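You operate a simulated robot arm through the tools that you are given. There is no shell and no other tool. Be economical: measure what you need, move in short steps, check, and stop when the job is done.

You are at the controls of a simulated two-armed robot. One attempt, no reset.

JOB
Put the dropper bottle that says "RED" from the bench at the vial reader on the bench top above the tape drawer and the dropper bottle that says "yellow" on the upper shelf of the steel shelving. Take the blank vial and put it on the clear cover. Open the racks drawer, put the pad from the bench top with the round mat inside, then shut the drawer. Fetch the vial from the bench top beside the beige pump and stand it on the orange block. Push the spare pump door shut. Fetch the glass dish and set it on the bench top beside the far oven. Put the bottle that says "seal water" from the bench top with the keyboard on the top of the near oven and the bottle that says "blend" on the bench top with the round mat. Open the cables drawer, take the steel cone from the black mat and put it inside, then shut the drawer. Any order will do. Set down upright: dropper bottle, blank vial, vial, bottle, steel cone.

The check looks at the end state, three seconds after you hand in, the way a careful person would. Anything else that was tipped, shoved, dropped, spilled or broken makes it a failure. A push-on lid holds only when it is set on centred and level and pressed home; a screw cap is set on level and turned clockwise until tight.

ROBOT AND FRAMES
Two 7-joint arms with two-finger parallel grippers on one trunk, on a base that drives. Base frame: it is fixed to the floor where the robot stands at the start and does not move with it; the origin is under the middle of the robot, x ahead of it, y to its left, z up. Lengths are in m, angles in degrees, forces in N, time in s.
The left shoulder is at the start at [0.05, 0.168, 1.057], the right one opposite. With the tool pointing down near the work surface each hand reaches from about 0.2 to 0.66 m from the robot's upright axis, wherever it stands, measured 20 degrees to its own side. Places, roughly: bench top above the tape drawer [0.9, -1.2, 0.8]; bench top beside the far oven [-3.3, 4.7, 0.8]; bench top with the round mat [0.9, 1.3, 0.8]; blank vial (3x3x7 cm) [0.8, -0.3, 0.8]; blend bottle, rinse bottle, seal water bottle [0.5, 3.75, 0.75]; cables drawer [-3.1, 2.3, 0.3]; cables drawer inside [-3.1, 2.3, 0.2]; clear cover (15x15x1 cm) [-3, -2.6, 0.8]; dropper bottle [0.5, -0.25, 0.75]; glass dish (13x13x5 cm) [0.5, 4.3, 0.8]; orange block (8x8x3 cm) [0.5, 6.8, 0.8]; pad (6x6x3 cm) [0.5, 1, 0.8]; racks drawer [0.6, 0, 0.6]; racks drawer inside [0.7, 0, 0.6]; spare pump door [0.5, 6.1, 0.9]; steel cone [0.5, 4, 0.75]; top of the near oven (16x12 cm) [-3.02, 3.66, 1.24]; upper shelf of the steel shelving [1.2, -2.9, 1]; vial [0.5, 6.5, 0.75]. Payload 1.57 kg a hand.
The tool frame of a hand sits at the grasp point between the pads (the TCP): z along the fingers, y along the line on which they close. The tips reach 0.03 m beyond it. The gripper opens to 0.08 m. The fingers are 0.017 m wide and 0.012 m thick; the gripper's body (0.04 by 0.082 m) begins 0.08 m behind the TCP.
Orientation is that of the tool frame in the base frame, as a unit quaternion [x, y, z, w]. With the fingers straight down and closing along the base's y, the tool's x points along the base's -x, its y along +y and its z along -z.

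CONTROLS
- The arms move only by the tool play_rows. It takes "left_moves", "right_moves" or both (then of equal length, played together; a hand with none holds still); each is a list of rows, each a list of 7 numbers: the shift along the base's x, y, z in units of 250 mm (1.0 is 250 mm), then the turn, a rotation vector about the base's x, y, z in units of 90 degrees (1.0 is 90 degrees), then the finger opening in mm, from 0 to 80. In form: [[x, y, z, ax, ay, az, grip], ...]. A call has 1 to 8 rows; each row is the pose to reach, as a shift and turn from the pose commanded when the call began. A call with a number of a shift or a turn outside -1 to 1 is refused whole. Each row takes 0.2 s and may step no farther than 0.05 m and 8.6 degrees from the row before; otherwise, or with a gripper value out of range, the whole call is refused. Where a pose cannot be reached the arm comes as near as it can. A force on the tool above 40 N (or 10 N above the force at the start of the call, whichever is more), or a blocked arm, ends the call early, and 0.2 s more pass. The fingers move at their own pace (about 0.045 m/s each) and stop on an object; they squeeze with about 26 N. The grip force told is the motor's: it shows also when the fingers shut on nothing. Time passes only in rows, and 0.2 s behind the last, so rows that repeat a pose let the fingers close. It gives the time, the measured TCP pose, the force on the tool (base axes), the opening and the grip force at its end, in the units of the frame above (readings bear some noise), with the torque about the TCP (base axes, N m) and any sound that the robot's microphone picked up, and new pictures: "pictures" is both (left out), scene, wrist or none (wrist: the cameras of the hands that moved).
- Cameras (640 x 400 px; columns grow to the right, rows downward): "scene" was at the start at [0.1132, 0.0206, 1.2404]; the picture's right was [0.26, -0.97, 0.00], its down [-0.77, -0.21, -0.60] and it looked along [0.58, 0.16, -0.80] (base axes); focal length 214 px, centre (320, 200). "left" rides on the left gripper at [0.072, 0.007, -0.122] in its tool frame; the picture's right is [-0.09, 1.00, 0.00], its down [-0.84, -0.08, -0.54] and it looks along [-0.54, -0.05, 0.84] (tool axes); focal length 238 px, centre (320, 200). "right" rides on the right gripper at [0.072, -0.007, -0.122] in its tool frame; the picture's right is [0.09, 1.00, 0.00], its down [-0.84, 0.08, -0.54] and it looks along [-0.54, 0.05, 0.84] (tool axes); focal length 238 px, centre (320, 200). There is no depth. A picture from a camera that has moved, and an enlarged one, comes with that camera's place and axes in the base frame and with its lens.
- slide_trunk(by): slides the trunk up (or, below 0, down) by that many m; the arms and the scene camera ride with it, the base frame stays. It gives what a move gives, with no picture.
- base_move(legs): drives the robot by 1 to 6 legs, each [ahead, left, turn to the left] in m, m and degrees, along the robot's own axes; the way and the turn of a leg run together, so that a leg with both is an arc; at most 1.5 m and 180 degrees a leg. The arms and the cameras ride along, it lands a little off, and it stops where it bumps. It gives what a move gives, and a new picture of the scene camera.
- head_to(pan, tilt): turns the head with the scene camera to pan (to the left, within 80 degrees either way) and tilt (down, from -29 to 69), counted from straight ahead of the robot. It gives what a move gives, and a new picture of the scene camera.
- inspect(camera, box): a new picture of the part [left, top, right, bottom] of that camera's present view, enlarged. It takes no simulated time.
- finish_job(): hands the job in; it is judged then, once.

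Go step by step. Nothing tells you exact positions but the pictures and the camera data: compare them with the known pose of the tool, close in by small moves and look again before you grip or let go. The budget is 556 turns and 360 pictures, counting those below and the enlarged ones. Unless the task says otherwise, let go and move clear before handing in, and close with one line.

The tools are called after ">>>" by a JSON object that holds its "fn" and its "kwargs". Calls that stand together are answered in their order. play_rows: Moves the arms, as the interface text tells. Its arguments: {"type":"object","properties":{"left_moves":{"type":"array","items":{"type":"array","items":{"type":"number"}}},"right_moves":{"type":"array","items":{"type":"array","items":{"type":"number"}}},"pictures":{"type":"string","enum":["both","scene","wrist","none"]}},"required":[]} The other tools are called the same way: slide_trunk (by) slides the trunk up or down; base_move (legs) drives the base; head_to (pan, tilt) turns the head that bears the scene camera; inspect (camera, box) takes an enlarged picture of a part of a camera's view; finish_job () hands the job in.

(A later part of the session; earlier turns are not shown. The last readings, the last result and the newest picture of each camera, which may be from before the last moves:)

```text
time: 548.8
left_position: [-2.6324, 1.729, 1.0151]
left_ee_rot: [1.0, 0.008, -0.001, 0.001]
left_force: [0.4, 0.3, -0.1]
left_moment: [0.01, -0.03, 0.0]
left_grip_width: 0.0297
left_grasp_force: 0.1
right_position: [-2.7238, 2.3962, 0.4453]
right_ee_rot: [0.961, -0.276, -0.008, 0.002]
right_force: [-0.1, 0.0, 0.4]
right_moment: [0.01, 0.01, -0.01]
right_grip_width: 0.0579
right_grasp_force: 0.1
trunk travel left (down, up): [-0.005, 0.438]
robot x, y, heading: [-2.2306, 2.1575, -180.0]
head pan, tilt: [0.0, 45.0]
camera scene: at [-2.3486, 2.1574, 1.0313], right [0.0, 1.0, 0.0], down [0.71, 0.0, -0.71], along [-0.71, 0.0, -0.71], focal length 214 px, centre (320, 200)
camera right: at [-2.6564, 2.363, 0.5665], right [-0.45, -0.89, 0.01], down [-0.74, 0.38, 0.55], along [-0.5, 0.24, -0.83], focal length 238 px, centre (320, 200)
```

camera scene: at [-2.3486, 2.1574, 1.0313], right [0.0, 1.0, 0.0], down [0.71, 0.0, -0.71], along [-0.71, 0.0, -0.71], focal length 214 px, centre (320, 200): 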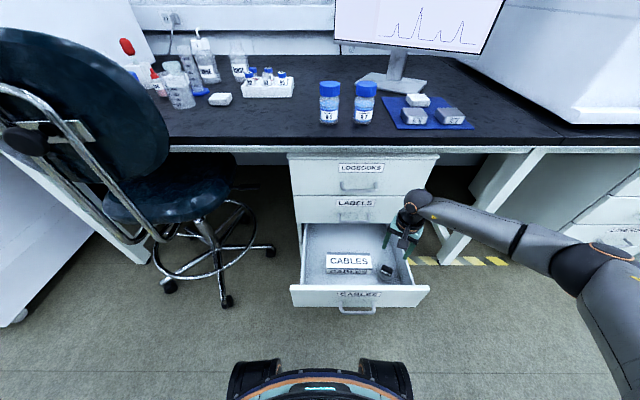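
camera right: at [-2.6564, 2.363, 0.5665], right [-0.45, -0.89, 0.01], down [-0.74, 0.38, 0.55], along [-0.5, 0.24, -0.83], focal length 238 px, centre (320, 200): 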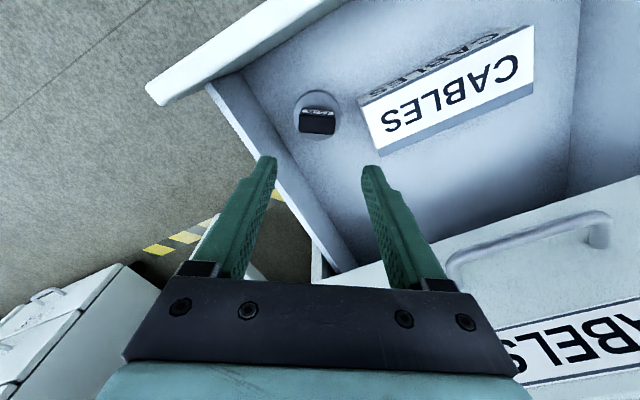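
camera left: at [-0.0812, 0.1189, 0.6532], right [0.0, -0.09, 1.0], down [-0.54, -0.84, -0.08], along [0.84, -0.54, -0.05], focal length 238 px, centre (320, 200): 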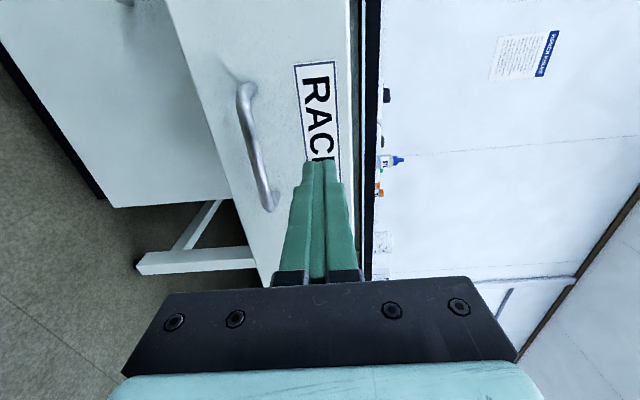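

The cone stands upright in the drawer. I raise the hand, back off, and prepare to push the drawer shut gently.

>>> {"fn": "play_rows", "kwargs": {"right_moves": [[0, 0, 0.15, 0, 0, 0.07, 40], [0, 0, 0.3, 0, 0, 0.14, 20], [0, 0, 0.45, 0, 0, 0.21, 0], [0, -0.1, 0.6, 0, 0, 0.28, 0], [0, -0.2, 0.66, 0, 0, 0.356, 0]], "pictures": "none"}}

>>> {"fn": "base_move", "kwargs": {"legs": [[-0.26, 0, 0]]}}

>>> {"fn": "play_rows", "kwargs": {"right_moves": [[0, -0.06, -0.16, 0, 0.08, 0, 0], [0, -0.12, -0.34, 0, 0.16, 0, 0], [0, -0.18, -0.52, 0, 0.24, 0, 0], [0, -0.24, -0.7, 0, 0.33, 0, 0], [0, -0.28, -0.88, 0, 0.33, 0, 0]], "pictures": "both"}}

```text
time: 550.0
left_position: [-2.6303, 1.7275, 1.0152]
left_ee_rot: [1.0, 0.008, -0.002, 0.0]
left_force: [0.0, 0.3, -0.2]
left_moment: [0.0, -0.01, -0.03]
left_grip_width: 0.0299
left_grasp_force: 0.1
right_position: [-2.7217, 2.3458, 0.6118]
right_ee_rot: [1.0, 0.002, -0.007, 0.004]
right_force: [-0.5, -0.3, 0.4]
right_moment: [0.03, 0.0, -0.02]
right_grip_width: 0.0
right_grasp_force: 21.7
trunk travel left (down, up): [-0.005, 0.438]
robot x, y, heading: [-2.2292, 2.1562, -179.7]
head pan, tilt: [0.0, 45.0]
```

```text
time: 551.9
left_position: [-2.3737, 1.7304, 1.0151]
left_ee_rot: [1.0, 0.007, -0.002, 0.0]
left_force: [-0.1, 0.2, 0.7]
left_moment: [0.02, -0.03, 0.01]
left_grip_width: 0.0299
left_grasp_force: 0.2
right_position: [-2.461, 2.3465, 0.612]
right_ee_rot: [1.0, -0.001, -0.007, 0.004]
right_force: [0.5, -0.3, 0.2]
right_moment: [-0.01, 0.01, 0.04]
right_grip_width: 0.0001
right_grasp_force: 22.2
trunk travel left (down, up): [-0.005, 0.438]
robot x, y, heading: [-1.971, 2.1571, -179.9]
head pan, tilt: [0.0, 45.0]
camera scene: at [-2.0896, 2.1583, 1.0314], right [0.0, 1.0, 0.0], down [0.71, 0.0, -0.71], along [-0.71, 0.0, -0.71], focal length 214 px, centre (320, 200)
```

scene: 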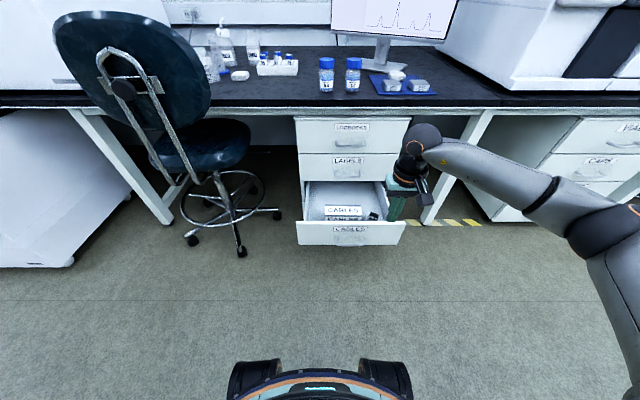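

```text
time: 553.1
left_position: [-2.3737, 1.7312, 1.0153]
left_ee_rot: [1.0, 0.007, -0.001, 0.0]
left_force: [0.0, 0.4, 0.4]
left_moment: [-0.03, 0.02, -0.01]
left_grip_width: 0.0301
left_grasp_force: 0.0
right_position: [-2.4604, 2.2781, 0.3893]
right_ee_rot: [0.965, 0.0, -0.263, 0.005]
right_force: [-0.6, 0.9, 0.6]
right_moment: [-0.03, -0.01, 0.02]
right_grip_width: 0.0
right_grasp_force: 21.2
trunk travel left (down, up): [-0.005, 0.438]
robot x, y, heading: [-1.9697, 2.1561, -179.8]
head pan, tilt: [0.0, 45.0]
camera scene: at [-2.0895, 2.1583, 1.0314], right [0.0, 1.0, 0.0], down [0.71, 0.0, -0.71], along [-0.71, 0.0, -0.71], focal length 214 px, centre (320, 200)
camera right: at [-2.3367, 2.2852, 0.4575], right [0.08, -1.0, -0.04], down [-0.45, -0.07, 0.89], along [-0.89, -0.06, -0.45], focal length 238 px, centre (320, 200)
```

scene: 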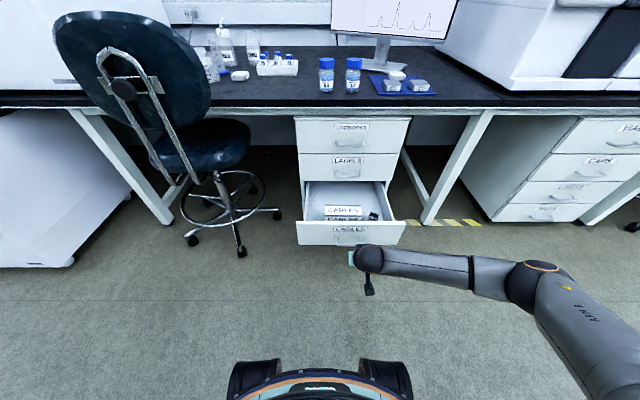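
right: 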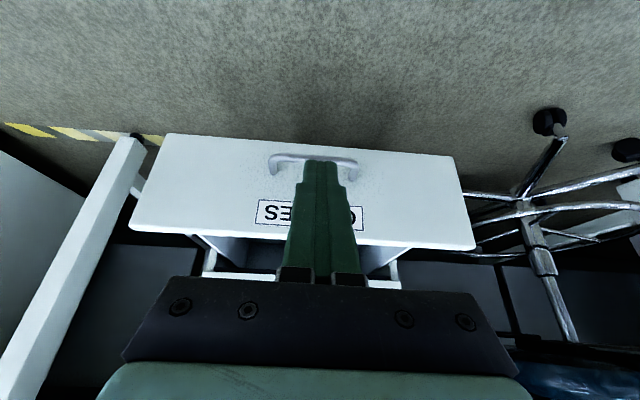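

I pitch to 45° (clearing the LABELS handle) and lower to push the face just above its handle.

>>> {"fn": "play_rows", "kwargs": {"right_moves": [[0, 0, -0.1, 0, 0.06, 0, 0], [0, 0, -0.2, 0, 0.12, 0, 0], [0, 0, -0.31, 0, 0.17, 0, 0]], "pictures": "wrist"}}

```text
time: 553.9
left_position: [-2.3742, 1.7308, 1.0147]
left_ee_rot: [1.0, 0.007, -0.001, 0.0]
left_force: [-1.2, 0.3, -0.4]
left_moment: [0.03, 0.0, 0.01]
left_grip_width: 0.0302
left_grasp_force: 0.0
right_position: [-2.477, 2.2544, 0.3248]
right_ee_rot: [0.924, -0.004, -0.383, -0.005]
right_force: [0.4, 0.2, 0.2]
right_moment: [-0.01, 0.0, 0.02]
right_grip_width: 0.0
right_grasp_force: 21.4
right hand out of reach, approached as far as the arm can: row 3
trunk travel left (down, up): [-0.005, 0.438]
robot x, y, heading: [-1.9724, 2.1601, -179.8]
head pan, tilt: [0.0, 45.0]
camera right: at [-2.3396, 2.2583, 0.3602], right [0.06, -1.0, -0.07], down [-0.21, -0.08, 0.97], along [-0.98, -0.04, -0.21], focal length 238 px, centre (320, 200)
```

right: 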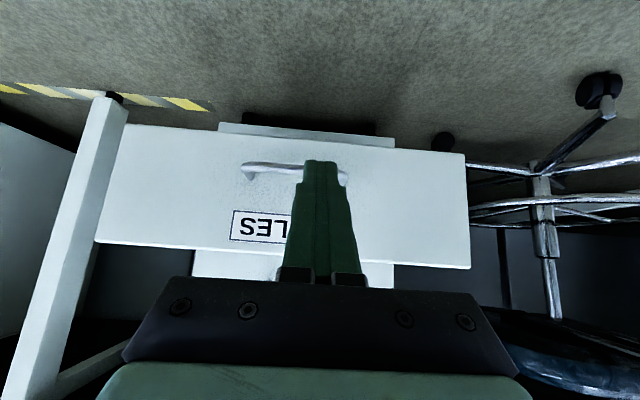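

>>> {"fn": "base_move", "kwargs": {"legs": [[0.1, 0, 0]]}}

>>> {"fn": "play_rows", "kwargs": {"right_moves": [[-0.01, 0, 0, 0, 0, 0, 0], [-0.02, 0, 0, 0, 0, 0, 0], [-0.03, 0, 0, 0, 0, 0, 0], [-0.04, 0, 0, 0, 0, 0, 0], [-0.05, 0, 0, 0, 0, 0, 0], [-0.06, 0, 0, 0, 0, 0, 0], [-0.07, 0, 0, 0, 0, 0, 0], [-0.08, 0, 0, 0, 0, 0, 0]], "pictures": "wrist"}}

```text
time: 555.0
left_position: [-2.4728, 1.7303, 1.0146]
left_ee_rot: [1.0, 0.007, -0.001, 0.0]
left_force: [0.5, 0.3, 0.4]
left_moment: [-0.06, 0.0, 0.01]
left_grip_width: 0.0298
left_grasp_force: 0.0
right_position: [-2.574, 2.2545, 0.3228]
right_ee_rot: [0.925, -0.003, -0.381, -0.004]
right_force: [0.9, 1.3, 0.4]
right_moment: [-0.02, 0.02, -0.03]
right_grip_width: 0.0001
right_grasp_force: 21.2
trunk travel left (down, up): [-0.005, 0.438]
robot x, y, heading: [-2.0682, 2.157, -180.0]
head pan, tilt: [0.0, 45.0]
camera scene: at [-2.1881, 2.1582, 1.0314], right [0.0, 1.0, 0.0], down [0.71, 0.0, -0.71], along [-0.71, 0.0, -0.71], focal length 214 px, centre (320, 200)
```

scene: 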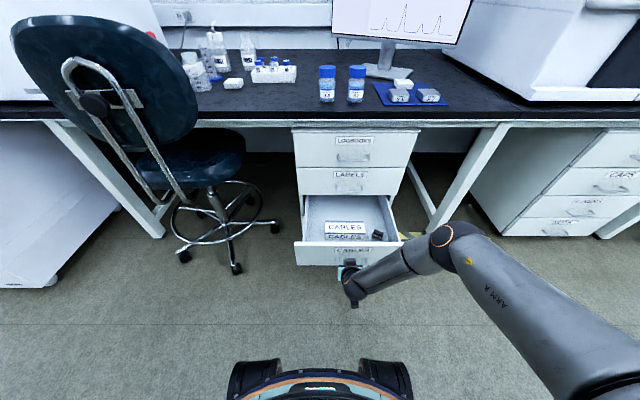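

```text
time: 556.8
left_position: [-2.4714, 1.7303, 1.0159]
left_ee_rot: [1.0, 0.008, -0.001, -0.001]
left_force: [1.1, -0.7, 0.0]
left_moment: [0.0, -0.01, 0.0]
left_grip_width: 0.0299
left_grasp_force: 0.1
right_position: [-2.5941, 2.2532, 0.3232]
right_ee_rot: [0.925, -0.004, -0.381, -0.005]
right_force: [-0.1, 0.3, 0.2]
right_moment: [-0.01, 0.04, -0.01]
right_grip_width: 0.0
right_grasp_force: 21.3
trunk travel left (down, up): [-0.005, 0.438]
robot x, y, heading: [-2.0694, 2.1568, -180.1]
head pan, tilt: [0.0, 45.0]
camera right: at [-2.4568, 2.2581, 0.3597], right [0.06, -1.0, -0.07], down [-0.21, -0.08, 0.97], along [-0.98, -0.04, -0.22], focal length 238 px, centre (320, 200)
```

right: 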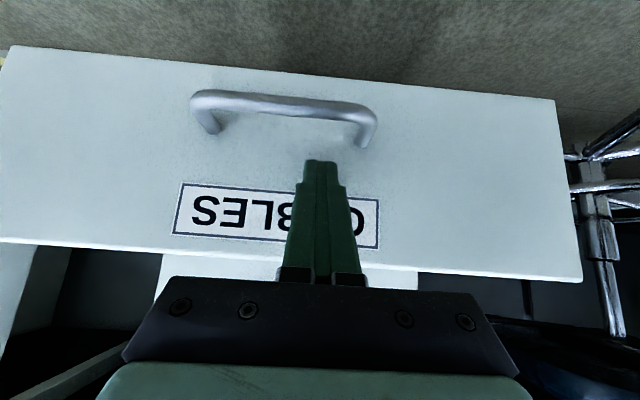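

>>> {"fn": "play_rows", "kwargs": {"right_moves": [[-0.02, 0, 0, 0, 0, 0, 0], [-0.04, 0, 0, 0, 0, 0, 0], [-0.06, 0, 0, 0, 0, 0, 0], [-0.08, 0, 0, 0, 0, 0, 0], [-0.1, 0, 0, 0, 0, 0, 0]], "pictures": "none"}}

>>> {"fn": "base_move", "kwargs": {"legs": [[0.05, 0, 0], [0.05, 0, 0], [0.05, 0, 0]]}}

```text
time: 558.0
left_position: [-2.4718, 1.7304, 1.0161]
left_ee_rot: [1.0, 0.007, -0.001, 0.001]
left_force: [-0.2, 0.7, 0.1]
left_moment: [0.01, 0.0, 0.0]
left_grip_width: 0.0299
left_grasp_force: 0.0
right_position: [-2.6192, 2.2536, 0.3246]
right_ee_rot: [0.924, -0.003, -0.381, -0.004]
right_force: [0.8, 0.4, 0.3]
right_moment: [-0.02, -0.03, -0.02]
right_grip_width: 0.0002
right_grasp_force: 21.5
trunk travel left (down, up): [-0.005, 0.438]
robot x, y, heading: [-2.0665, 2.157, -180.0]
head pan, tilt: [0.0, 45.0]
```

```text
time: 560.0
left_position: [-2.619, 1.7307, 1.0153]
left_ee_rot: [1.0, 0.007, -0.001, 0.0]
left_force: [0.9, 0.8, 0.4]
left_moment: [-0.02, 0.02, 0.01]
left_grip_width: 0.0299
left_grasp_force: 0.1
right_position: [-2.7694, 2.2538, 0.3232]
right_ee_rot: [0.925, -0.004, -0.381, -0.005]
right_force: [0.4, -1.4, 0.5]
right_moment: [-0.01, 0.0, 0.01]
right_grip_width: 0.0001
right_grasp_force: 21.6
trunk travel left (down, up): [-0.005, 0.438]
robot x, y, heading: [-2.2204, 2.1574, -179.6]
head pan, tilt: [0.0, 45.0]
camera scene: at [-2.3364, 2.1581, 1.0314], right [0.0, 1.0, 0.0], down [0.71, 0.0, -0.71], along [-0.71, 0.0, -0.71], focal length 214 px, centre (320, 200)
```

scene: 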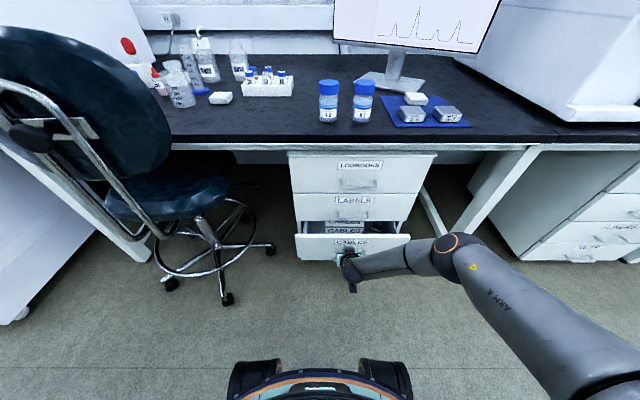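

>>> {"fn": "base_move", "kwargs": {"legs": [[0.045, 0, 0]]}}

>>> {"fn": "play_rows", "kwargs": {"right_moves": [[-0.02, 0, 0, 0, 0, 0, 0], [-0.04, 0, 0, 0, 0, 0, 0], [-0.06, 0, 0, 0, 0, 0, 0], [-0.08, 0, 0, 0, 0, 0, 0], [-0.1, 0, 0, 0, 0, 0, 0], [-0.12, 0, 0, 0, 0, 0, 0], [-0.14, 0, 0, 0, 0, 0, 0], [-0.16, 0, 0, 0, 0, 0, 0]], "pictures": "wrist"}}

```text
time: 560.9
left_position: [-2.6653, 1.7298, 1.0164]
left_ee_rot: [1.0, 0.006, -0.001, 0.0]
left_force: [-0.8, -0.9, -0.2]
left_moment: [0.0, 0.0, -0.03]
left_grip_width: 0.0304
left_grasp_force: 0.0
right_position: [-2.8131, 2.253, 0.3238]
right_ee_rot: [0.925, -0.003, -0.381, -0.004]
right_force: [0.0, 0.8, -0.3]
right_moment: [-0.03, 0.02, -0.01]
right_grip_width: 0.0001
right_grasp_force: 21.3
trunk travel left (down, up): [-0.005, 0.438]
robot x, y, heading: [-2.2613, 2.155, -180.1]
head pan, tilt: [0.0, 45.0]
camera scene: at [-2.3815, 2.1579, 1.0314], right [0.0, 1.0, 0.0], down [0.71, 0.0, -0.71], along [-0.71, 0.0, -0.71], focal length 214 px, centre (320, 200)
```

scene: 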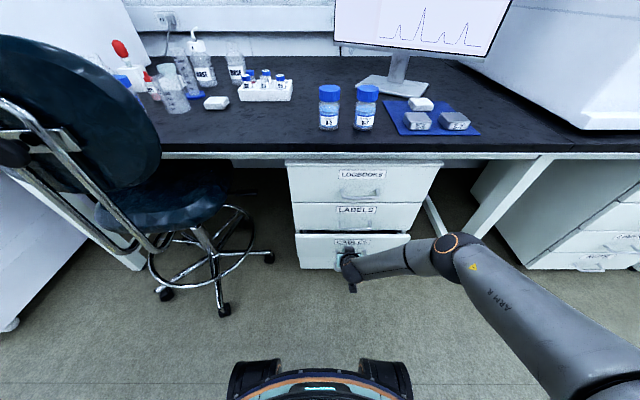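

```text
time: 562.7
left_position: [-2.6648, 1.73, 1.0158]
left_ee_rot: [1.0, 0.006, -0.001, 0.0]
left_force: [0.3, 0.1, -0.3]
left_moment: [0.04, -0.01, 0.0]
left_grip_width: 0.0301
left_grasp_force: 0.0
right_position: [-2.8525, 2.2523, 0.3233]
right_ee_rot: [0.925, -0.004, -0.381, -0.005]
right_force: [7.3, 1.5, 4.3]
right_moment: [0.05, 0.05, -0.04]
right_grip_width: 0.0001
right_grasp_force: 21.4
trunk travel left (down, up): [-0.005, 0.438]
robot x, y, heading: [-2.2632, 2.1574, -180.0]
head pan, tilt: [0.0, 45.0]
camera right: at [-2.7146, 2.2571, 0.3603], right [0.06, -1.0, -0.07], down [-0.22, -0.08, 0.97], along [-0.97, -0.04, -0.22], focal length 238 px, centre (320, 200)
```

right: 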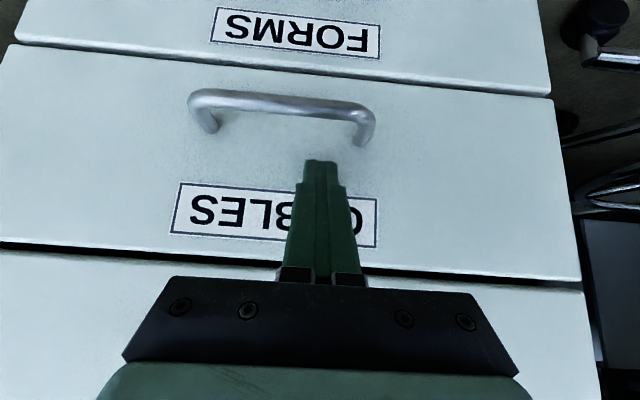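

>>> {"fn": "play_rows", "kwargs": {"right_moves": [[-0.015, 0, 0, 0, 0, 0, 0], [-0.03, 0, 0, 0, 0, 0, 0]], "pictures": "none"}}

```text
time: 563.2
left_position: [-2.6645, 1.73, 1.0148]
left_ee_rot: [1.0, 0.007, -0.001, 0.0]
left_force: [-0.6, -0.2, -0.3]
left_moment: [0.01, -0.02, -0.01]
left_grip_width: 0.0301
left_grasp_force: 0.0
right_position: [-2.8521, 2.2503, 0.32]
right_ee_rot: [0.927, -0.003, -0.375, -0.003]
right_force: [0.0, -0.2, -0.4]
right_moment: [-0.01, -0.02, 0.04]
right_grip_width: 0.0003
right_grasp_force: 21.4
trunk travel left (down, up): [-0.005, 0.438]
robot x, y, heading: [-2.2639, 2.1601, -179.9]
head pan, tilt: [0.0, 45.0]
stopped in row 2 (right hand): the force on the tool passed its limit at 69 N (the readings are from after the stop); the commanded pose is now the measured one
```

The drawer is shut. I back off and restore the right hand and trunk.

>>> {"fn": "base_move", "kwargs": {"legs": [[-0.45, 0, 0]]}}

>>> {"fn": "play_rows", "kwargs": {"right_moves": [[0, 0.04, 0.14, 0, -0.08, 0, 40], [0, 0.08, 0.3, 0, -0.16, 0, 80], [0, 0.14, 0.46, 0, -0.25, 0, 80], [0, 0.2, 0.62, 0, -0.33, 0, 80], [0, 0.26, 0.78, 0, -0.41, 0, 80], [0, 0.32, 0.94, 0, -0.489, 0, 80]], "pictures": "none"}}

>>> {"fn": "slide_trunk", "kwargs": {"by": 0.22}}

>>> {"fn": "head_to", "kwargs": {"pan": 0, "tilt": 40}}

```text
time: 565.9
left_position: [-2.2191, 1.7306, 1.0154]
left_ee_rot: [1.0, 0.005, -0.001, 0.0]
left_force: [-0.8, -0.8, 0.4]
left_moment: [-0.03, -0.07, -0.01]
left_grip_width: 0.0299
left_grasp_force: 0.0
right_position: [-2.4047, 2.2534, 0.3203]
right_ee_rot: [0.927, -0.005, -0.375, -0.004]
right_force: [0.1, 0.6, 0.0]
right_moment: [0.01, 0.0, -0.02]
right_grip_width: 0.0002
right_grasp_force: 21.2
trunk travel left (down, up): [-0.005, 0.438]
robot x, y, heading: [-1.8124, 2.1542, 179.8]
head pan, tilt: [0.0, 45.0]
camera scene: at [-1.933, 2.1581, 1.0314], right [0.0, 1.0, 0.0], down [0.71, 0.0, -0.71], along [-0.71, 0.0, -0.71], focal length 214 px, centre (320, 200)
```

scene: 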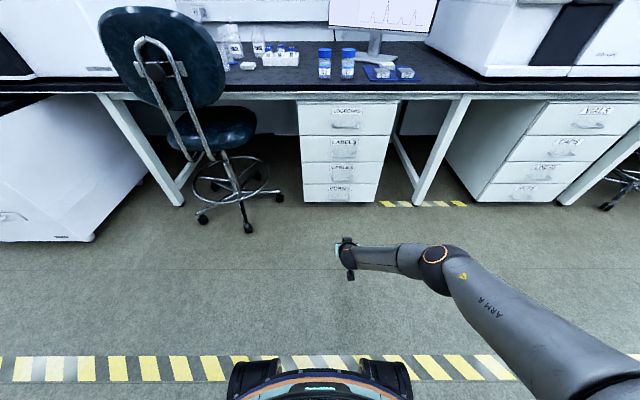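

```text
time: 567.3
left_position: [-2.2187, 1.7314, 1.0149]
left_ee_rot: [1.0, 0.004, 0.0, 0.0]
left_force: [-1.2, -0.5, -0.6]
left_moment: [0.0, 0.03, 0.01]
left_grip_width: 0.0301
left_grasp_force: 0.1
right_position: [-2.4033, 2.3329, 0.5562]
right_ee_rot: [1.0, -0.002, 0.0, -0.006]
right_force: [-0.5, -0.4, -0.2]
right_moment: [-0.02, 0.02, 0.01]
right_grip_width: 0.0802
right_grasp_force: 0.1
trunk travel left (down, up): [-0.005, 0.438]
robot x, y, heading: [-1.8144, 2.1574, 179.9]
head pan, tilt: [0.0, 45.0]
```

```text
time: 569.7
left_position: [-2.2183, 1.7319, 1.2354]
left_ee_rot: [1.0, 0.005, -0.001, 0.001]
left_force: [-0.3, 0.2, 0.4]
left_moment: [-0.04, -0.01, -0.02]
left_grip_width: 0.03
left_grasp_force: 0.2
right_position: [-2.4022, 2.3336, 0.7753]
right_ee_rot: [1.0, -0.003, -0.001, -0.006]
right_force: [0.7, -0.5, -0.3]
right_moment: [0.02, 0.0, 0.04]
right_grip_width: 0.08
right_grasp_force: 0.0
trunk travel left (down, up): [-0.225, 0.218]
robot x, y, heading: [-1.8148, 2.1569, 180.0]
head pan, tilt: [0.0, 45.0]
```

```text
time: 570.3
left_position: [-2.2184, 1.7327, 1.2355]
left_ee_rot: [1.0, 0.003, 0.0, 0.0]
left_force: [-1.3, -0.4, -0.6]
left_moment: [-0.01, 0.02, 0.01]
left_grip_width: 0.0301
left_grasp_force: 0.1
right_position: [-2.4036, 2.3321, 0.7755]
right_ee_rot: [1.0, -0.003, -0.001, -0.006]
right_force: [0.8, -0.6, 0.1]
right_moment: [0.0, -0.03, 0.0]
right_grip_width: 0.08
right_grasp_force: 0.0
trunk travel left (down, up): [-0.225, 0.218]
robot x, y, heading: [-1.8119, 2.154, 179.8]
head pan, tilt: [0.0, 40.0]
camera scene: at [-1.9367, 2.1582, 1.2586], right [0.0, 1.0, 0.0], down [0.64, 0.0, -0.77], along [-0.77, 0.0, -0.64], focal length 214 px, centre (320, 200)
```

scene: 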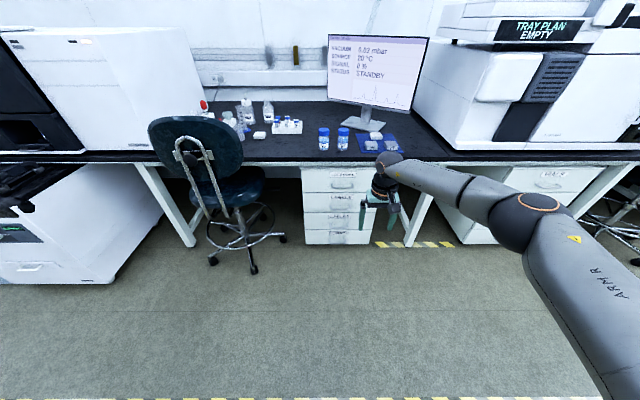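

>>> {"fn": "play_rows", "kwargs": {"right_moves": [[0, 0, 0.18, 0, 0, 0, 80], [0, 0, 0.36, 0, 0, 0, 80], [0, 0, 0.54, 0, 0, 0, 80], [0, 0, 0.72, 0, 0, 0, 80], [0.1, 0, 0.9, 0, 0, 0, 80], [0.25, 0, 0.96, 0, 0, 0, 80], [0.4, 0, 0.96, 0, 0, 0, 80], [0.5, 0, 0.96, 0, 0, 0, 80]], "pictures": "none"}}

>>> {"fn": "base_move", "kwargs": {"legs": [[-0.96, 0, 0], [0, -1.4, 0], [0, -0.42, 0], [0, 0, 180], [0.45, 0, 0], [0.3, 0, 34]]}}

>>> {"fn": "head_to", "kwargs": {"pan": -10, "tilt": 40}}

```text
refused: row 5 steps farther than a row can; nothing moved
```

```text
time: 602.2
left_position: [-0.0465, 4.6, 1.2348]
left_ee_rot: [-0.226, 0.974, 0.0, 0.0]
left_force: [0.1, 0.5, 1.2]
left_moment: [0.05, 0.01, -0.02]
left_grip_width: 0.0301
left_grasp_force: 0.0
right_position: [0.3743, 4.126, 0.7731]
right_ee_rot: [-0.209, 0.978, -0.02, -0.016]
right_force: [1.1, 0.2, -0.4]
right_moment: [0.05, 0.0, 0.02]
right_grip_width: 0.0804
right_grasp_force: 0.0
trunk travel left (down, up): [-0.225, 0.218]
robot x, y, heading: [-0.23, 4.0382, 25.2]
head pan, tilt: [0.0, 40.0]
stopped in leg 6: the force on the tool passed its limit at 79 N (the readings are from after the stop); the commanded pose is now the measured one
camera scene: at [-0.1144, 4.0967, 1.2585], right [0.43, -0.9, 0.0], down [-0.58, -0.27, -0.77], along [0.69, 0.33, -0.64], focal length 214 px, centre (320, 200)
```

scene: 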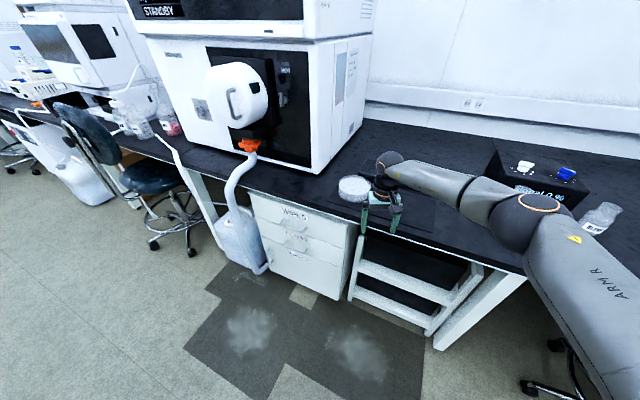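

```text
time: 602.9
left_position: [-0.046, 4.6003, 1.2348]
left_ee_rot: [-0.225, 0.974, 0.0, -0.001]
left_force: [0.0, 0.7, -1.3]
left_moment: [-0.02, 0.01, 0.01]
left_grip_width: 0.0304
left_grasp_force: 0.0
right_position: [0.3734, 4.1275, 0.774]
right_ee_rot: [-0.208, 0.978, -0.02, -0.016]
right_force: [-0.1, 0.4, 0.3]
right_moment: [-0.01, -0.01, -0.02]
right_grip_width: 0.0802
right_grasp_force: 0.0
trunk travel left (down, up): [-0.225, 0.218]
robot x, y, heading: [-0.2304, 4.0438, 25.2]
head pan, tilt: [-10.0, 40.0]
camera scene: at [-0.1091, 4.0834, 1.2586], right [0.26, -0.96, 0.0], down [-0.62, -0.17, -0.77], along [0.74, 0.2, -0.64], focal length 214 px, centre (320, 200)
```

scene: 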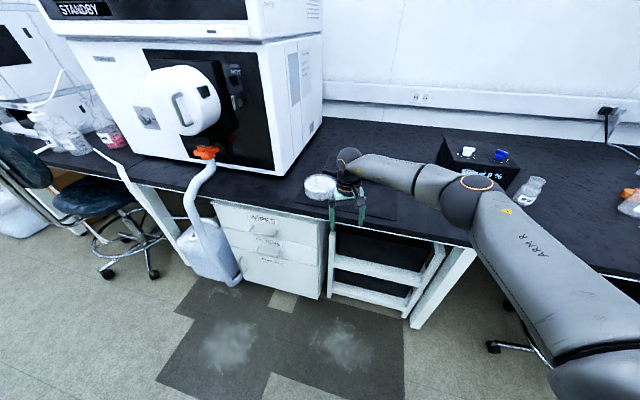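

The unlifted hand bumped the bench edge and stopped; nothing on the bench moved. I back off a little and raise the hand.

>>> {"fn": "base_move", "kwargs": {"legs": [[-0.1, 0, 0]]}}

>>> {"fn": "play_rows", "kwargs": {"right_moves": [[0, 0, 0.18, 0, 0, 0, 80], [0, 0, 0.36, 0, 0, 0, 80], [0, 0, 0.54, 0, 0, 0, 80], [0, 0, 0.72, 0, 0, 0, 80], [0, 0, 0.88, 0, 0, 0, 80]], "pictures": "scene"}}

>>> {"fn": "inspect", "kwargs": {"camera": "scene", "box": [270, 140, 430, 260]}}

```text
time: 604.0
left_position: [-0.1377, 4.5579, 1.236]
left_ee_rot: [-0.226, 0.974, 0.0, 0.002]
left_force: [0.5, -1.0, 0.2]
left_moment: [0.01, -0.03, 0.04]
left_grip_width: 0.0301
left_grasp_force: 0.1
right_position: [0.2823, 4.0851, 0.7739]
right_ee_rot: [-0.209, 0.978, -0.021, -0.015]
right_force: [-0.3, -0.3, 0.6]
right_moment: [0.0, -0.01, -0.02]
right_grip_width: 0.0798
right_grasp_force: 0.0
trunk travel left (down, up): [-0.225, 0.218]
robot x, y, heading: [-0.3175, 3.9985, 25.4]
head pan, tilt: [-10.0, 40.0]
camera scene: at [-0.1999, 4.0405, 1.2587], right [0.27, -0.96, 0.0], down [-0.62, -0.17, -0.77], along [0.74, 0.2, -0.64], focal length 214 px, centre (320, 200)
```

scene: 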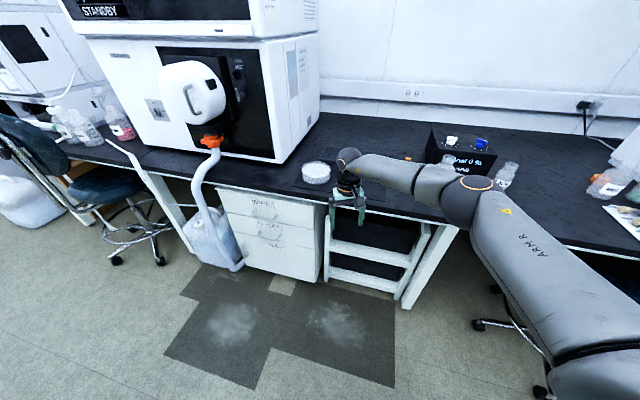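

```text
time: 605.2
left_position: [-0.137, 4.5582, 1.235]
left_ee_rot: [-0.226, 0.974, 0.0, 0.0]
left_force: [0.2, 0.5, 0.2]
left_moment: [0.0, 0.0, -0.02]
left_grip_width: 0.0303
left_grasp_force: 0.1
right_position: [0.2825, 4.0844, 0.993]
right_ee_rot: [-0.208, 0.978, -0.021, -0.016]
right_force: [0.3, 0.3, -0.1]
right_moment: [0.02, 0.01, -0.01]
right_grip_width: 0.08
right_grasp_force: 0.0
trunk travel left (down, up): [-0.225, 0.218]
robot x, y, heading: [-0.3189, 3.999, 25.3]
head pan, tilt: [-10.0, 40.0]
camera scene: at [-0.1996, 4.0408, 1.2586], right [0.27, -0.96, 0.0], down [-0.62, -0.17, -0.77], along [0.74, 0.2, -0.64], focal length 214 px, centre (320, 200)
```

scene: 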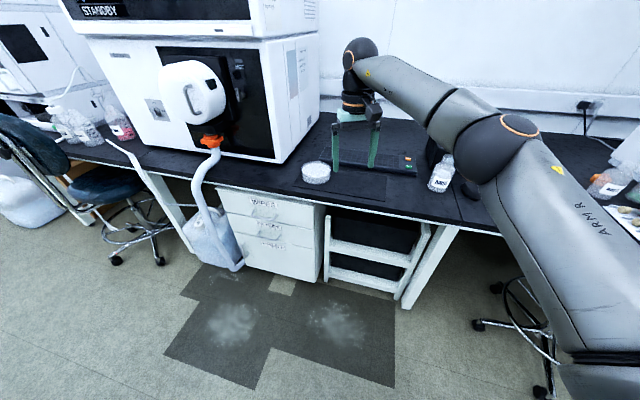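

```text
3.33 times, centred on (350, 200) of scene
camera zoom: at [-0.1996, 4.0408, 1.2586], right [0.27, -0.96, 0.0], down [-0.62, -0.17, -0.77], along [0.74, 0.2, -0.64], focal length 715 px, centre (220, 200)
```

zoom: 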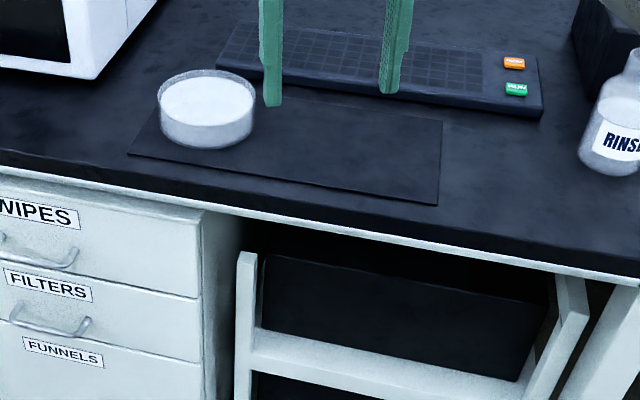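

I straighten the slight tilt of the hand and drive closer to the dish.

>>> {"fn": "play_rows", "kwargs": {"right_moves": [[0, 0, 0.02, 0.03, -0.014, 0, 80]], "pictures": "none"}}

>>> {"fn": "base_move", "kwargs": {"legs": [[0.23, -0.08, 10]]}}

>>> {"fn": "inspect", "kwargs": {"camera": "right", "box": [0, 0, 640, 400]}}

```text
time: 605.6
left_position: [-0.1361, 4.5583, 1.2345]
left_ee_rot: [-0.226, 0.974, 0.0, 0.001]
left_force: [-0.5, 0.2, 0.4]
left_moment: [0.0, 0.06, 0.01]
left_grip_width: 0.03
left_grasp_force: 0.0
right_position: [0.2832, 4.0844, 0.9975]
right_ee_rot: [-0.209, 0.978, 0.001, 0.0]
right_force: [0.2, 0.4, -0.6]
right_moment: [0.02, -0.03, 0.0]
right_grip_width: 0.0802
right_grasp_force: 0.0
trunk travel left (down, up): [-0.225, 0.218]
robot x, y, heading: [-0.3193, 3.9994, 25.2]
head pan, tilt: [-10.0, 40.0]
```

```text
time: 607.4
left_position: [-0.0022, 4.6285, 1.234]
left_ee_rot: [-0.313, 0.95, -0.001, 0.0]
left_force: [-0.3, 0.5, -0.3]
left_moment: [-0.01, 0.02, -0.01]
left_grip_width: 0.0301
left_grasp_force: 0.0
right_position: [0.4966, 4.2401, 0.9985]
right_ee_rot: [-0.298, 0.954, -0.001, 0.0]
right_force: [0.4, 0.5, 0.1]
right_moment: [-0.02, 0.01, -0.02]
right_grip_width: 0.08
right_grasp_force: 0.0
trunk travel left (down, up): [-0.225, 0.218]
robot x, y, heading: [-0.0794, 4.048, 35.8]
head pan, tilt: [-10.0, 40.0]
camera scene: at [0.0309, 4.1083, 1.2585], right [0.44, -0.9, 0.0], down [-0.58, -0.28, -0.77], along [0.69, 0.33, -0.64], focal length 214 px, centre (320, 200)
```

scene: 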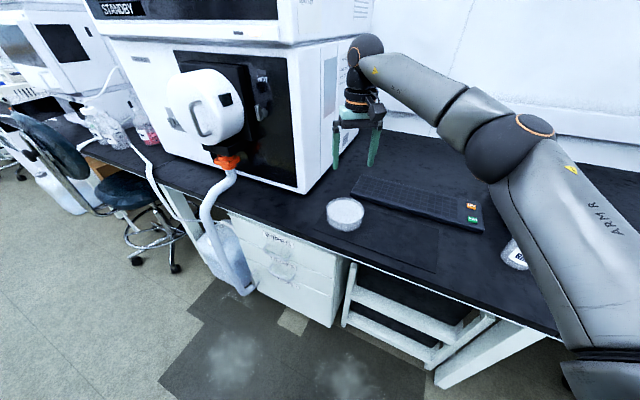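

```text
1.00 times, centred on (320, 200) of right (not enlarged: the box is as wide or as high as the picture)
camera zoom: at [0.4417, 4.1926, 1.1197], right [-0.64, 0.77, 0.0], down [0.65, 0.54, 0.54], along [0.42, 0.35, -0.84], focal length 238 px, centre (320, 200)
```

zoom: 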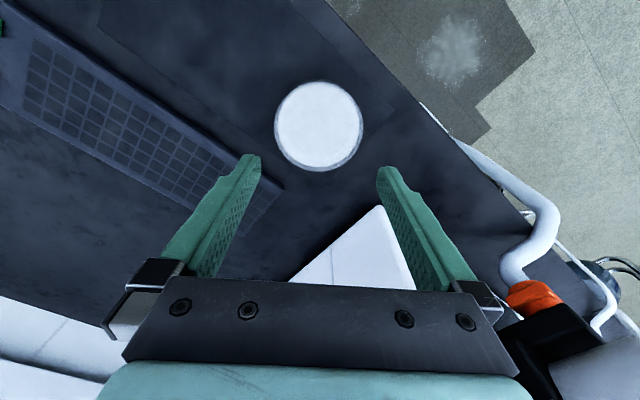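

>>> {"fn": "inspect", "kwargs": {"camera": "right", "box": [260, 70, 380, 190]}}

>>> {"fn": "inspect", "kwargs": {"camera": "scene", "box": [310, 180, 380, 250]}}

```text
3.33 times, centred on (320, 130) of right
camera zoom: at [0.4417, 4.1926, 1.1197], right [-0.64, 0.77, 0.0], down [0.65, 0.54, 0.54], along [0.42, 0.35, -0.84], focal length 794 px, centre (320, 433)
```

zoom: 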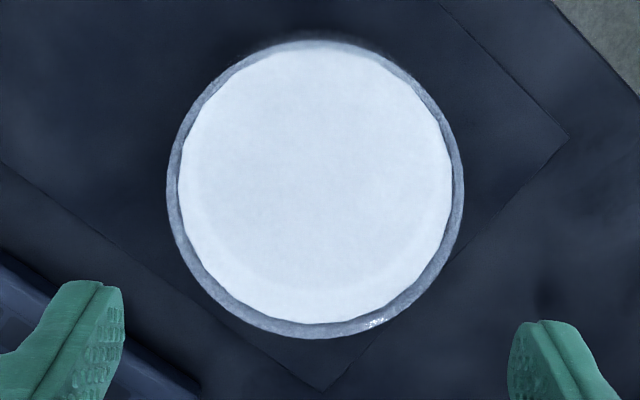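

```text
5.71 times, centred on (345, 215) of scene
camera zoom: at [0.0309, 4.1083, 1.2585], right [0.44, -0.9, 0.0], down [-0.58, -0.28, -0.77], along [0.69, 0.33, -0.64], focal length 1226 px, centre (177, 114)
```

zoom: 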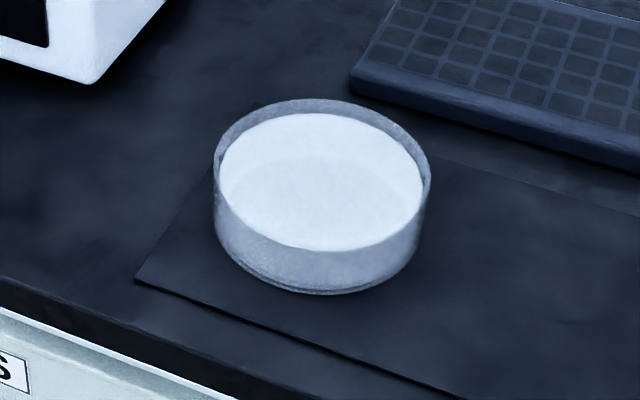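

The dish centre is (0.514,4.250), rim z≈0.80, radius 0.059; its contents reach almost to the rim. I try gripping the rim wall at the side (0.478,4.294), first lowering above it.

>>> {"fn": "play_rows", "kwargs": {"right_moves": [[-0.04, 0.11, -0.1, 0, 0, 0, 34], [-0.076, 0.216, -0.25, 0, 0, 0, 34], [-0.076, 0.216, -0.42, 0, 0, 0, 34], [-0.076, 0.216, -0.56, 0, 0, 0, 34]], "pictures": "wrist"}}

```text
time: 608.4
left_position: [-0.0021, 4.6283, 1.2352]
left_ee_rot: [-0.313, 0.95, 0.0, 0.0]
left_force: [-0.6, -0.6, 0.1]
left_moment: [0.04, -0.01, 0.01]
left_grip_width: 0.0301
left_grasp_force: 0.1
right_position: [0.4771, 4.2936, 0.8592]
right_ee_rot: [-0.297, 0.955, 0.001, 0.0]
right_force: [-0.4, -0.7, 0.3]
right_moment: [-0.03, 0.01, 0.04]
right_grip_width: 0.0339
right_grasp_force: 0.1
trunk travel left (down, up): [-0.225, 0.218]
robot x, y, heading: [-0.0797, 4.0487, 35.9]
head pan, tilt: [-10.0, 40.0]
camera right: at [0.4232, 4.2467, 0.9801], right [-0.64, 0.77, 0.0], down [0.65, 0.54, 0.54], along [0.42, 0.35, -0.84], focal length 238 px, centre (320, 200)
```

right: 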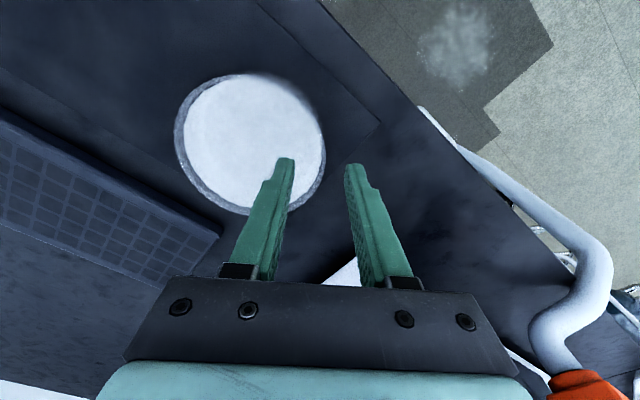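

>>> {"fn": "play_rows", "kwargs": {"right_moves": [[0, 0, -0.1, 0, 0, 0, 34], [0, 0, -0.14, 0, 0, 0, 34], [0, 0, -0.16, 0, 0, 0, 34]], "pictures": "wrist"}}

>>> {"fn": "inspect", "kwargs": {"camera": "scene", "box": [300, 160, 390, 250]}}

```text
time: 609.2
left_position: [-0.0024, 4.6281, 1.2347]
left_ee_rot: [-0.313, 0.95, 0.0, 0.0]
left_force: [-0.5, 0.8, -0.6]
left_moment: [0.04, -0.03, -0.03]
left_grip_width: 0.0302
left_grasp_force: 0.0
right_position: [0.4767, 4.2938, 0.8184]
right_ee_rot: [-0.297, 0.955, 0.0, 0.0]
right_force: [-0.4, 0.4, -0.4]
right_moment: [-0.04, 0.05, 0.03]
right_grip_width: 0.0341
right_grasp_force: 0.1
trunk travel left (down, up): [-0.225, 0.218]
robot x, y, heading: [-0.0826, 4.0493, 35.8]
head pan, tilt: [-10.0, 40.0]
camera right: at [0.4222, 4.2463, 0.9403], right [-0.64, 0.77, 0.0], down [0.65, 0.54, 0.54], along [0.42, 0.35, -0.84], focal length 238 px, centre (320, 200)
```

right: 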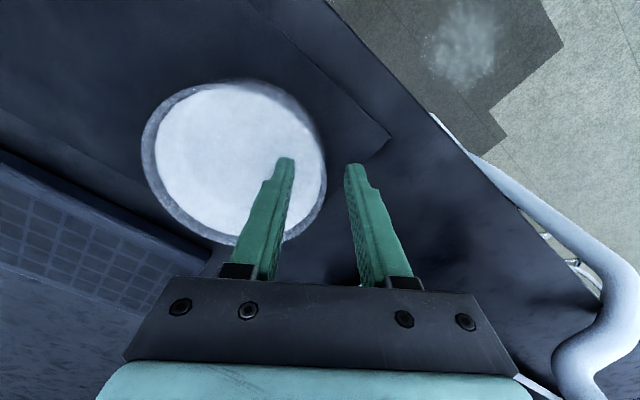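

```text
4.44 times, centred on (345, 205) of scene
camera zoom: at [0.0304, 4.1081, 1.2586], right [0.44, -0.9, 0.0], down [-0.58, -0.28, -0.77], along [0.69, 0.33, -0.64], focal length 953 px, centre (209, 178)
```

zoom: 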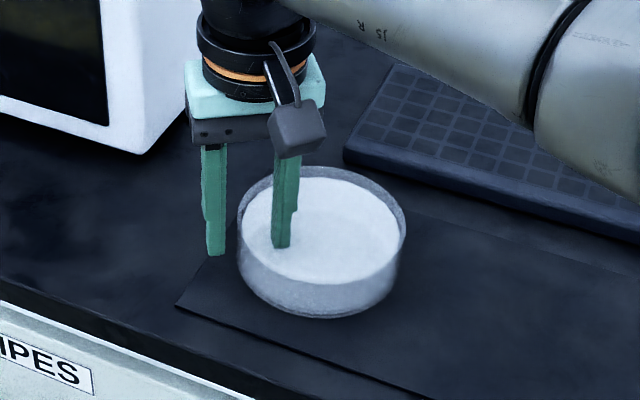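

>>> {"fn": "play_rows", "kwargs": {"right_moves": [[0, 0, -0.016, 0, 0, 0, 34], [0, 0, -0.032, 0, 0, 0, 34]], "pictures": "none"}}

>>> {"fn": "inspect", "kwargs": {"camera": "scene", "box": [300, 160, 390, 250]}}

```text
time: 609.8
left_position: [-0.004, 4.6286, 1.2347]
left_ee_rot: [-0.313, 0.95, 0.0, -0.001]
left_force: [0.1, 1.1, -0.2]
left_moment: [0.0, -0.01, 0.0]
left_grip_width: 0.0301
left_grasp_force: 0.2
right_position: [0.4777, 4.2934, 0.8117]
right_ee_rot: [-0.296, 0.955, 0.0, 0.001]
right_force: [-0.2, -0.2, -0.3]
right_moment: [0.01, -0.01, -0.01]
right_grip_width: 0.034
right_grasp_force: 0.0
trunk travel left (down, up): [-0.225, 0.218]
robot x, y, heading: [-0.078, 4.0454, 35.9]
head pan, tilt: [-10.0, 40.0]
```

```text
4.44 times, centred on (345, 205) of scene
camera zoom: at [0.0305, 4.1081, 1.2586], right [0.44, -0.9, 0.0], down [-0.58, -0.28, -0.77], along [0.69, 0.33, -0.64], focal length 953 px, centre (209, 178)
```

zoom: 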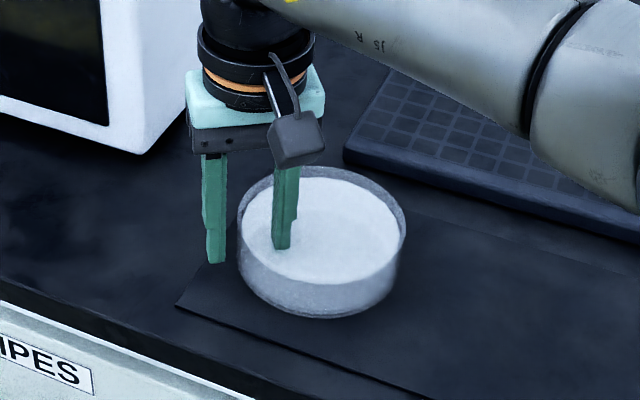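

>>> {"fn": "play_rows", "kwargs": {"right_moves": [[0, 0, -0.02, 0, 0, 0, 34], [0, 0, -0.04, 0, 0, 0, 34]], "pictures": "none"}}

>>> {"fn": "inspect", "kwargs": {"camera": "scene", "box": [310, 180, 370, 240]}}

```text
time: 610.4
left_position: [-0.0032, 4.6295, 1.2354]
left_ee_rot: [-0.313, 0.95, 0.001, 0.0]
left_force: [0.4, 1.0, 0.5]
left_moment: [0.01, 0.01, 0.03]
left_grip_width: 0.0305
left_grasp_force: 0.0
right_position: [0.4776, 4.2928, 0.7999]
right_ee_rot: [-0.297, 0.955, 0.0, 0.0]
right_force: [1.0, -0.3, -0.1]
right_moment: [0.02, 0.01, 0.04]
right_grip_width: 0.0341
right_grasp_force: 0.0
trunk travel left (down, up): [-0.225, 0.218]
robot x, y, heading: [-0.0803, 4.0485, 35.8]
head pan, tilt: [-10.0, 40.0]
```

```text
6.67 times, centred on (340, 210) of scene
camera zoom: at [0.0305, 4.1081, 1.2586], right [0.44, -0.9, 0.0], down [-0.58, -0.28, -0.77], along [0.69, 0.33, -0.64], focal length 1430 px, centre (187, 133)
```

zoom: 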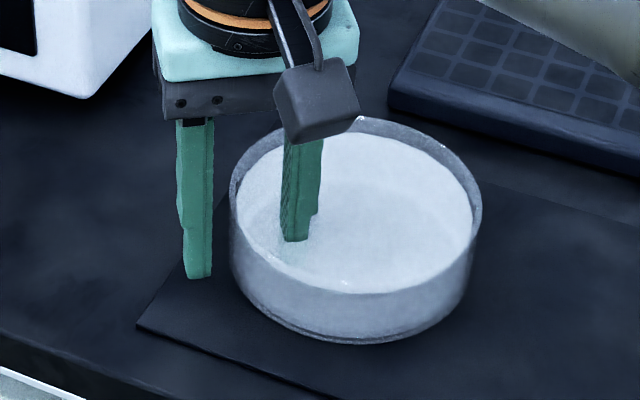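

The dish holds a milky liquid and the finger dips in freely. I close on the wall.

>>> {"fn": "play_rows", "kwargs": {"right_moves": [[0, 0, 0, 0, 0, 0, 20], [0, 0, 0, 0, 0, 0, 10], [0, 0, 0, 0, 0, 0, 0], [0, 0, 0, 0, 0, 0, 0], [0, 0, 0, 0, 0, 0, 0]], "pictures": "wrist"}}

```text
time: 611.6
left_position: [-0.0021, 4.6285, 1.235]
left_ee_rot: [-0.313, 0.95, -0.001, 0.001]
left_force: [0.2, -0.4, -0.2]
left_moment: [-0.01, 0.0, 0.02]
left_grip_width: 0.0298
left_grasp_force: 0.0
right_position: [0.4778, 4.2918, 0.8006]
right_ee_rot: [-0.296, 0.955, 0.0, 0.001]
right_force: [3.1, 0.8, -0.2]
right_moment: [0.15, -0.14, 0.1]
right_grip_width: 0.0031
right_grasp_force: 24.1
trunk travel left (down, up): [-0.225, 0.218]
robot x, y, heading: [-0.0789, 4.0464, 35.7]
head pan, tilt: [-10.0, 40.0]
camera right: at [0.4231, 4.2453, 0.9219], right [-0.64, 0.77, 0.0], down [0.65, 0.54, 0.54], along [0.42, 0.35, -0.84], focal length 238 px, centre (320, 200)
```

right: 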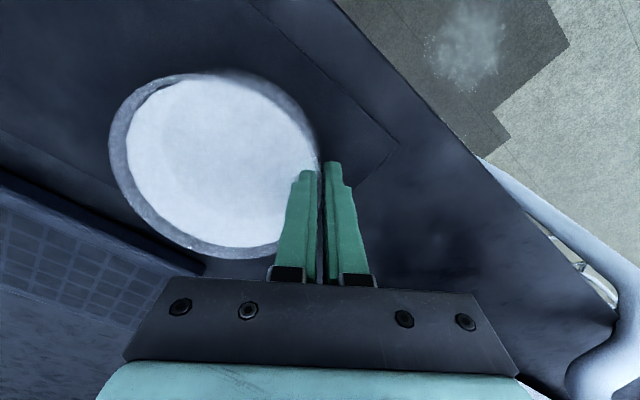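

Gripped on the 3 mm wall. I lift slowly 2 cm and check level.

>>> {"fn": "play_rows", "kwargs": {"right_moves": [[0, 0, 0.015, 0, 0, 0, 0], [0, 0, 0.03, 0, 0, 0, 0], [0, 0, 0.05, 0, 0, 0, 0], [0, 0, 0.08, 0, 0, 0, 0]], "pictures": "none"}}

>>> {"fn": "inspect", "kwargs": {"camera": "scene", "box": [300, 160, 390, 250]}}

```text
time: 612.6
left_position: [-0.0023, 4.6269, 1.2352]
left_ee_rot: [-0.313, 0.95, -0.001, 0.0]
left_force: [0.1, -0.3, -0.2]
left_moment: [-0.01, 0.01, 0.01]
left_grip_width: 0.0301
left_grasp_force: 0.0
right_position: [0.4765, 4.2939, 0.82]
right_ee_rot: [-0.298, 0.955, 0.001, -0.001]
right_force: [-0.3, -0.8, -5.0]
right_moment: [0.24, 0.16, 0.0]
right_grip_width: 0.0035
right_grasp_force: 24.3
trunk travel left (down, up): [-0.225, 0.218]
robot x, y, heading: [-0.0759, 4.0487, 35.7]
head pan, tilt: [-10.0, 40.0]
```

```text
4.44 times, centred on (345, 205) of scene
camera zoom: at [0.0309, 4.1083, 1.2585], right [0.44, -0.9, 0.0], down [-0.58, -0.28, -0.77], along [0.69, 0.33, -0.64], focal length 953 px, centre (209, 178)
```

zoom: 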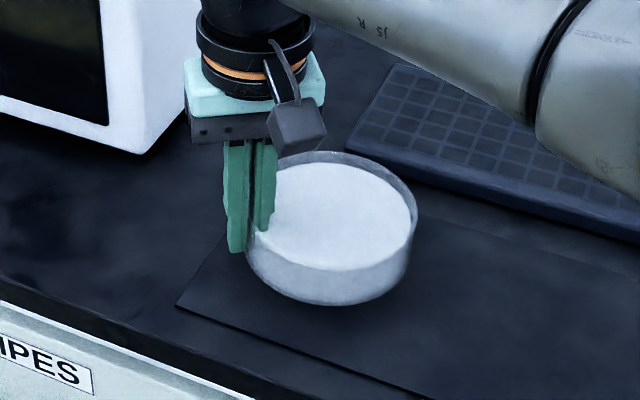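

>>> {"fn": "inspect", "kwargs": {"camera": "right", "box": [80, 40, 360, 290]}}

>>> {"fn": "inspect", "kwargs": {"camera": "scene", "box": [330, 185, 400, 240]}}

```text
1.60 times, centred on (220, 165) of right
camera zoom: at [0.4218, 4.2464, 0.9418], right [-0.64, 0.77, 0.0], down [0.65, 0.54, 0.54], along [0.41, 0.35, -0.84], focal length 381 px, centre (480, 256)
```

zoom: 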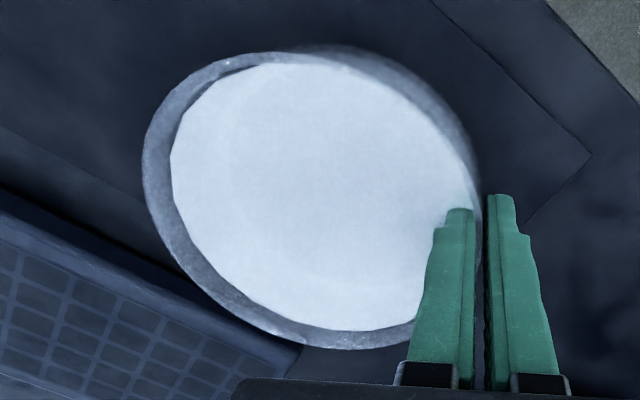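

```text
7.27 times, centred on (365, 212) of scene
camera zoom: at [0.0309, 4.1083, 1.2585], right [0.44, -0.9, 0.0], down [-0.58, -0.28, -0.77], along [0.69, 0.33, -0.64], focal length 1560 px, centre (-7, 109)
```

zoom: 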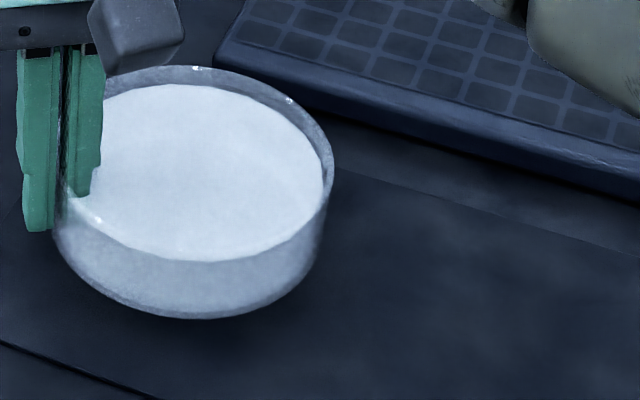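

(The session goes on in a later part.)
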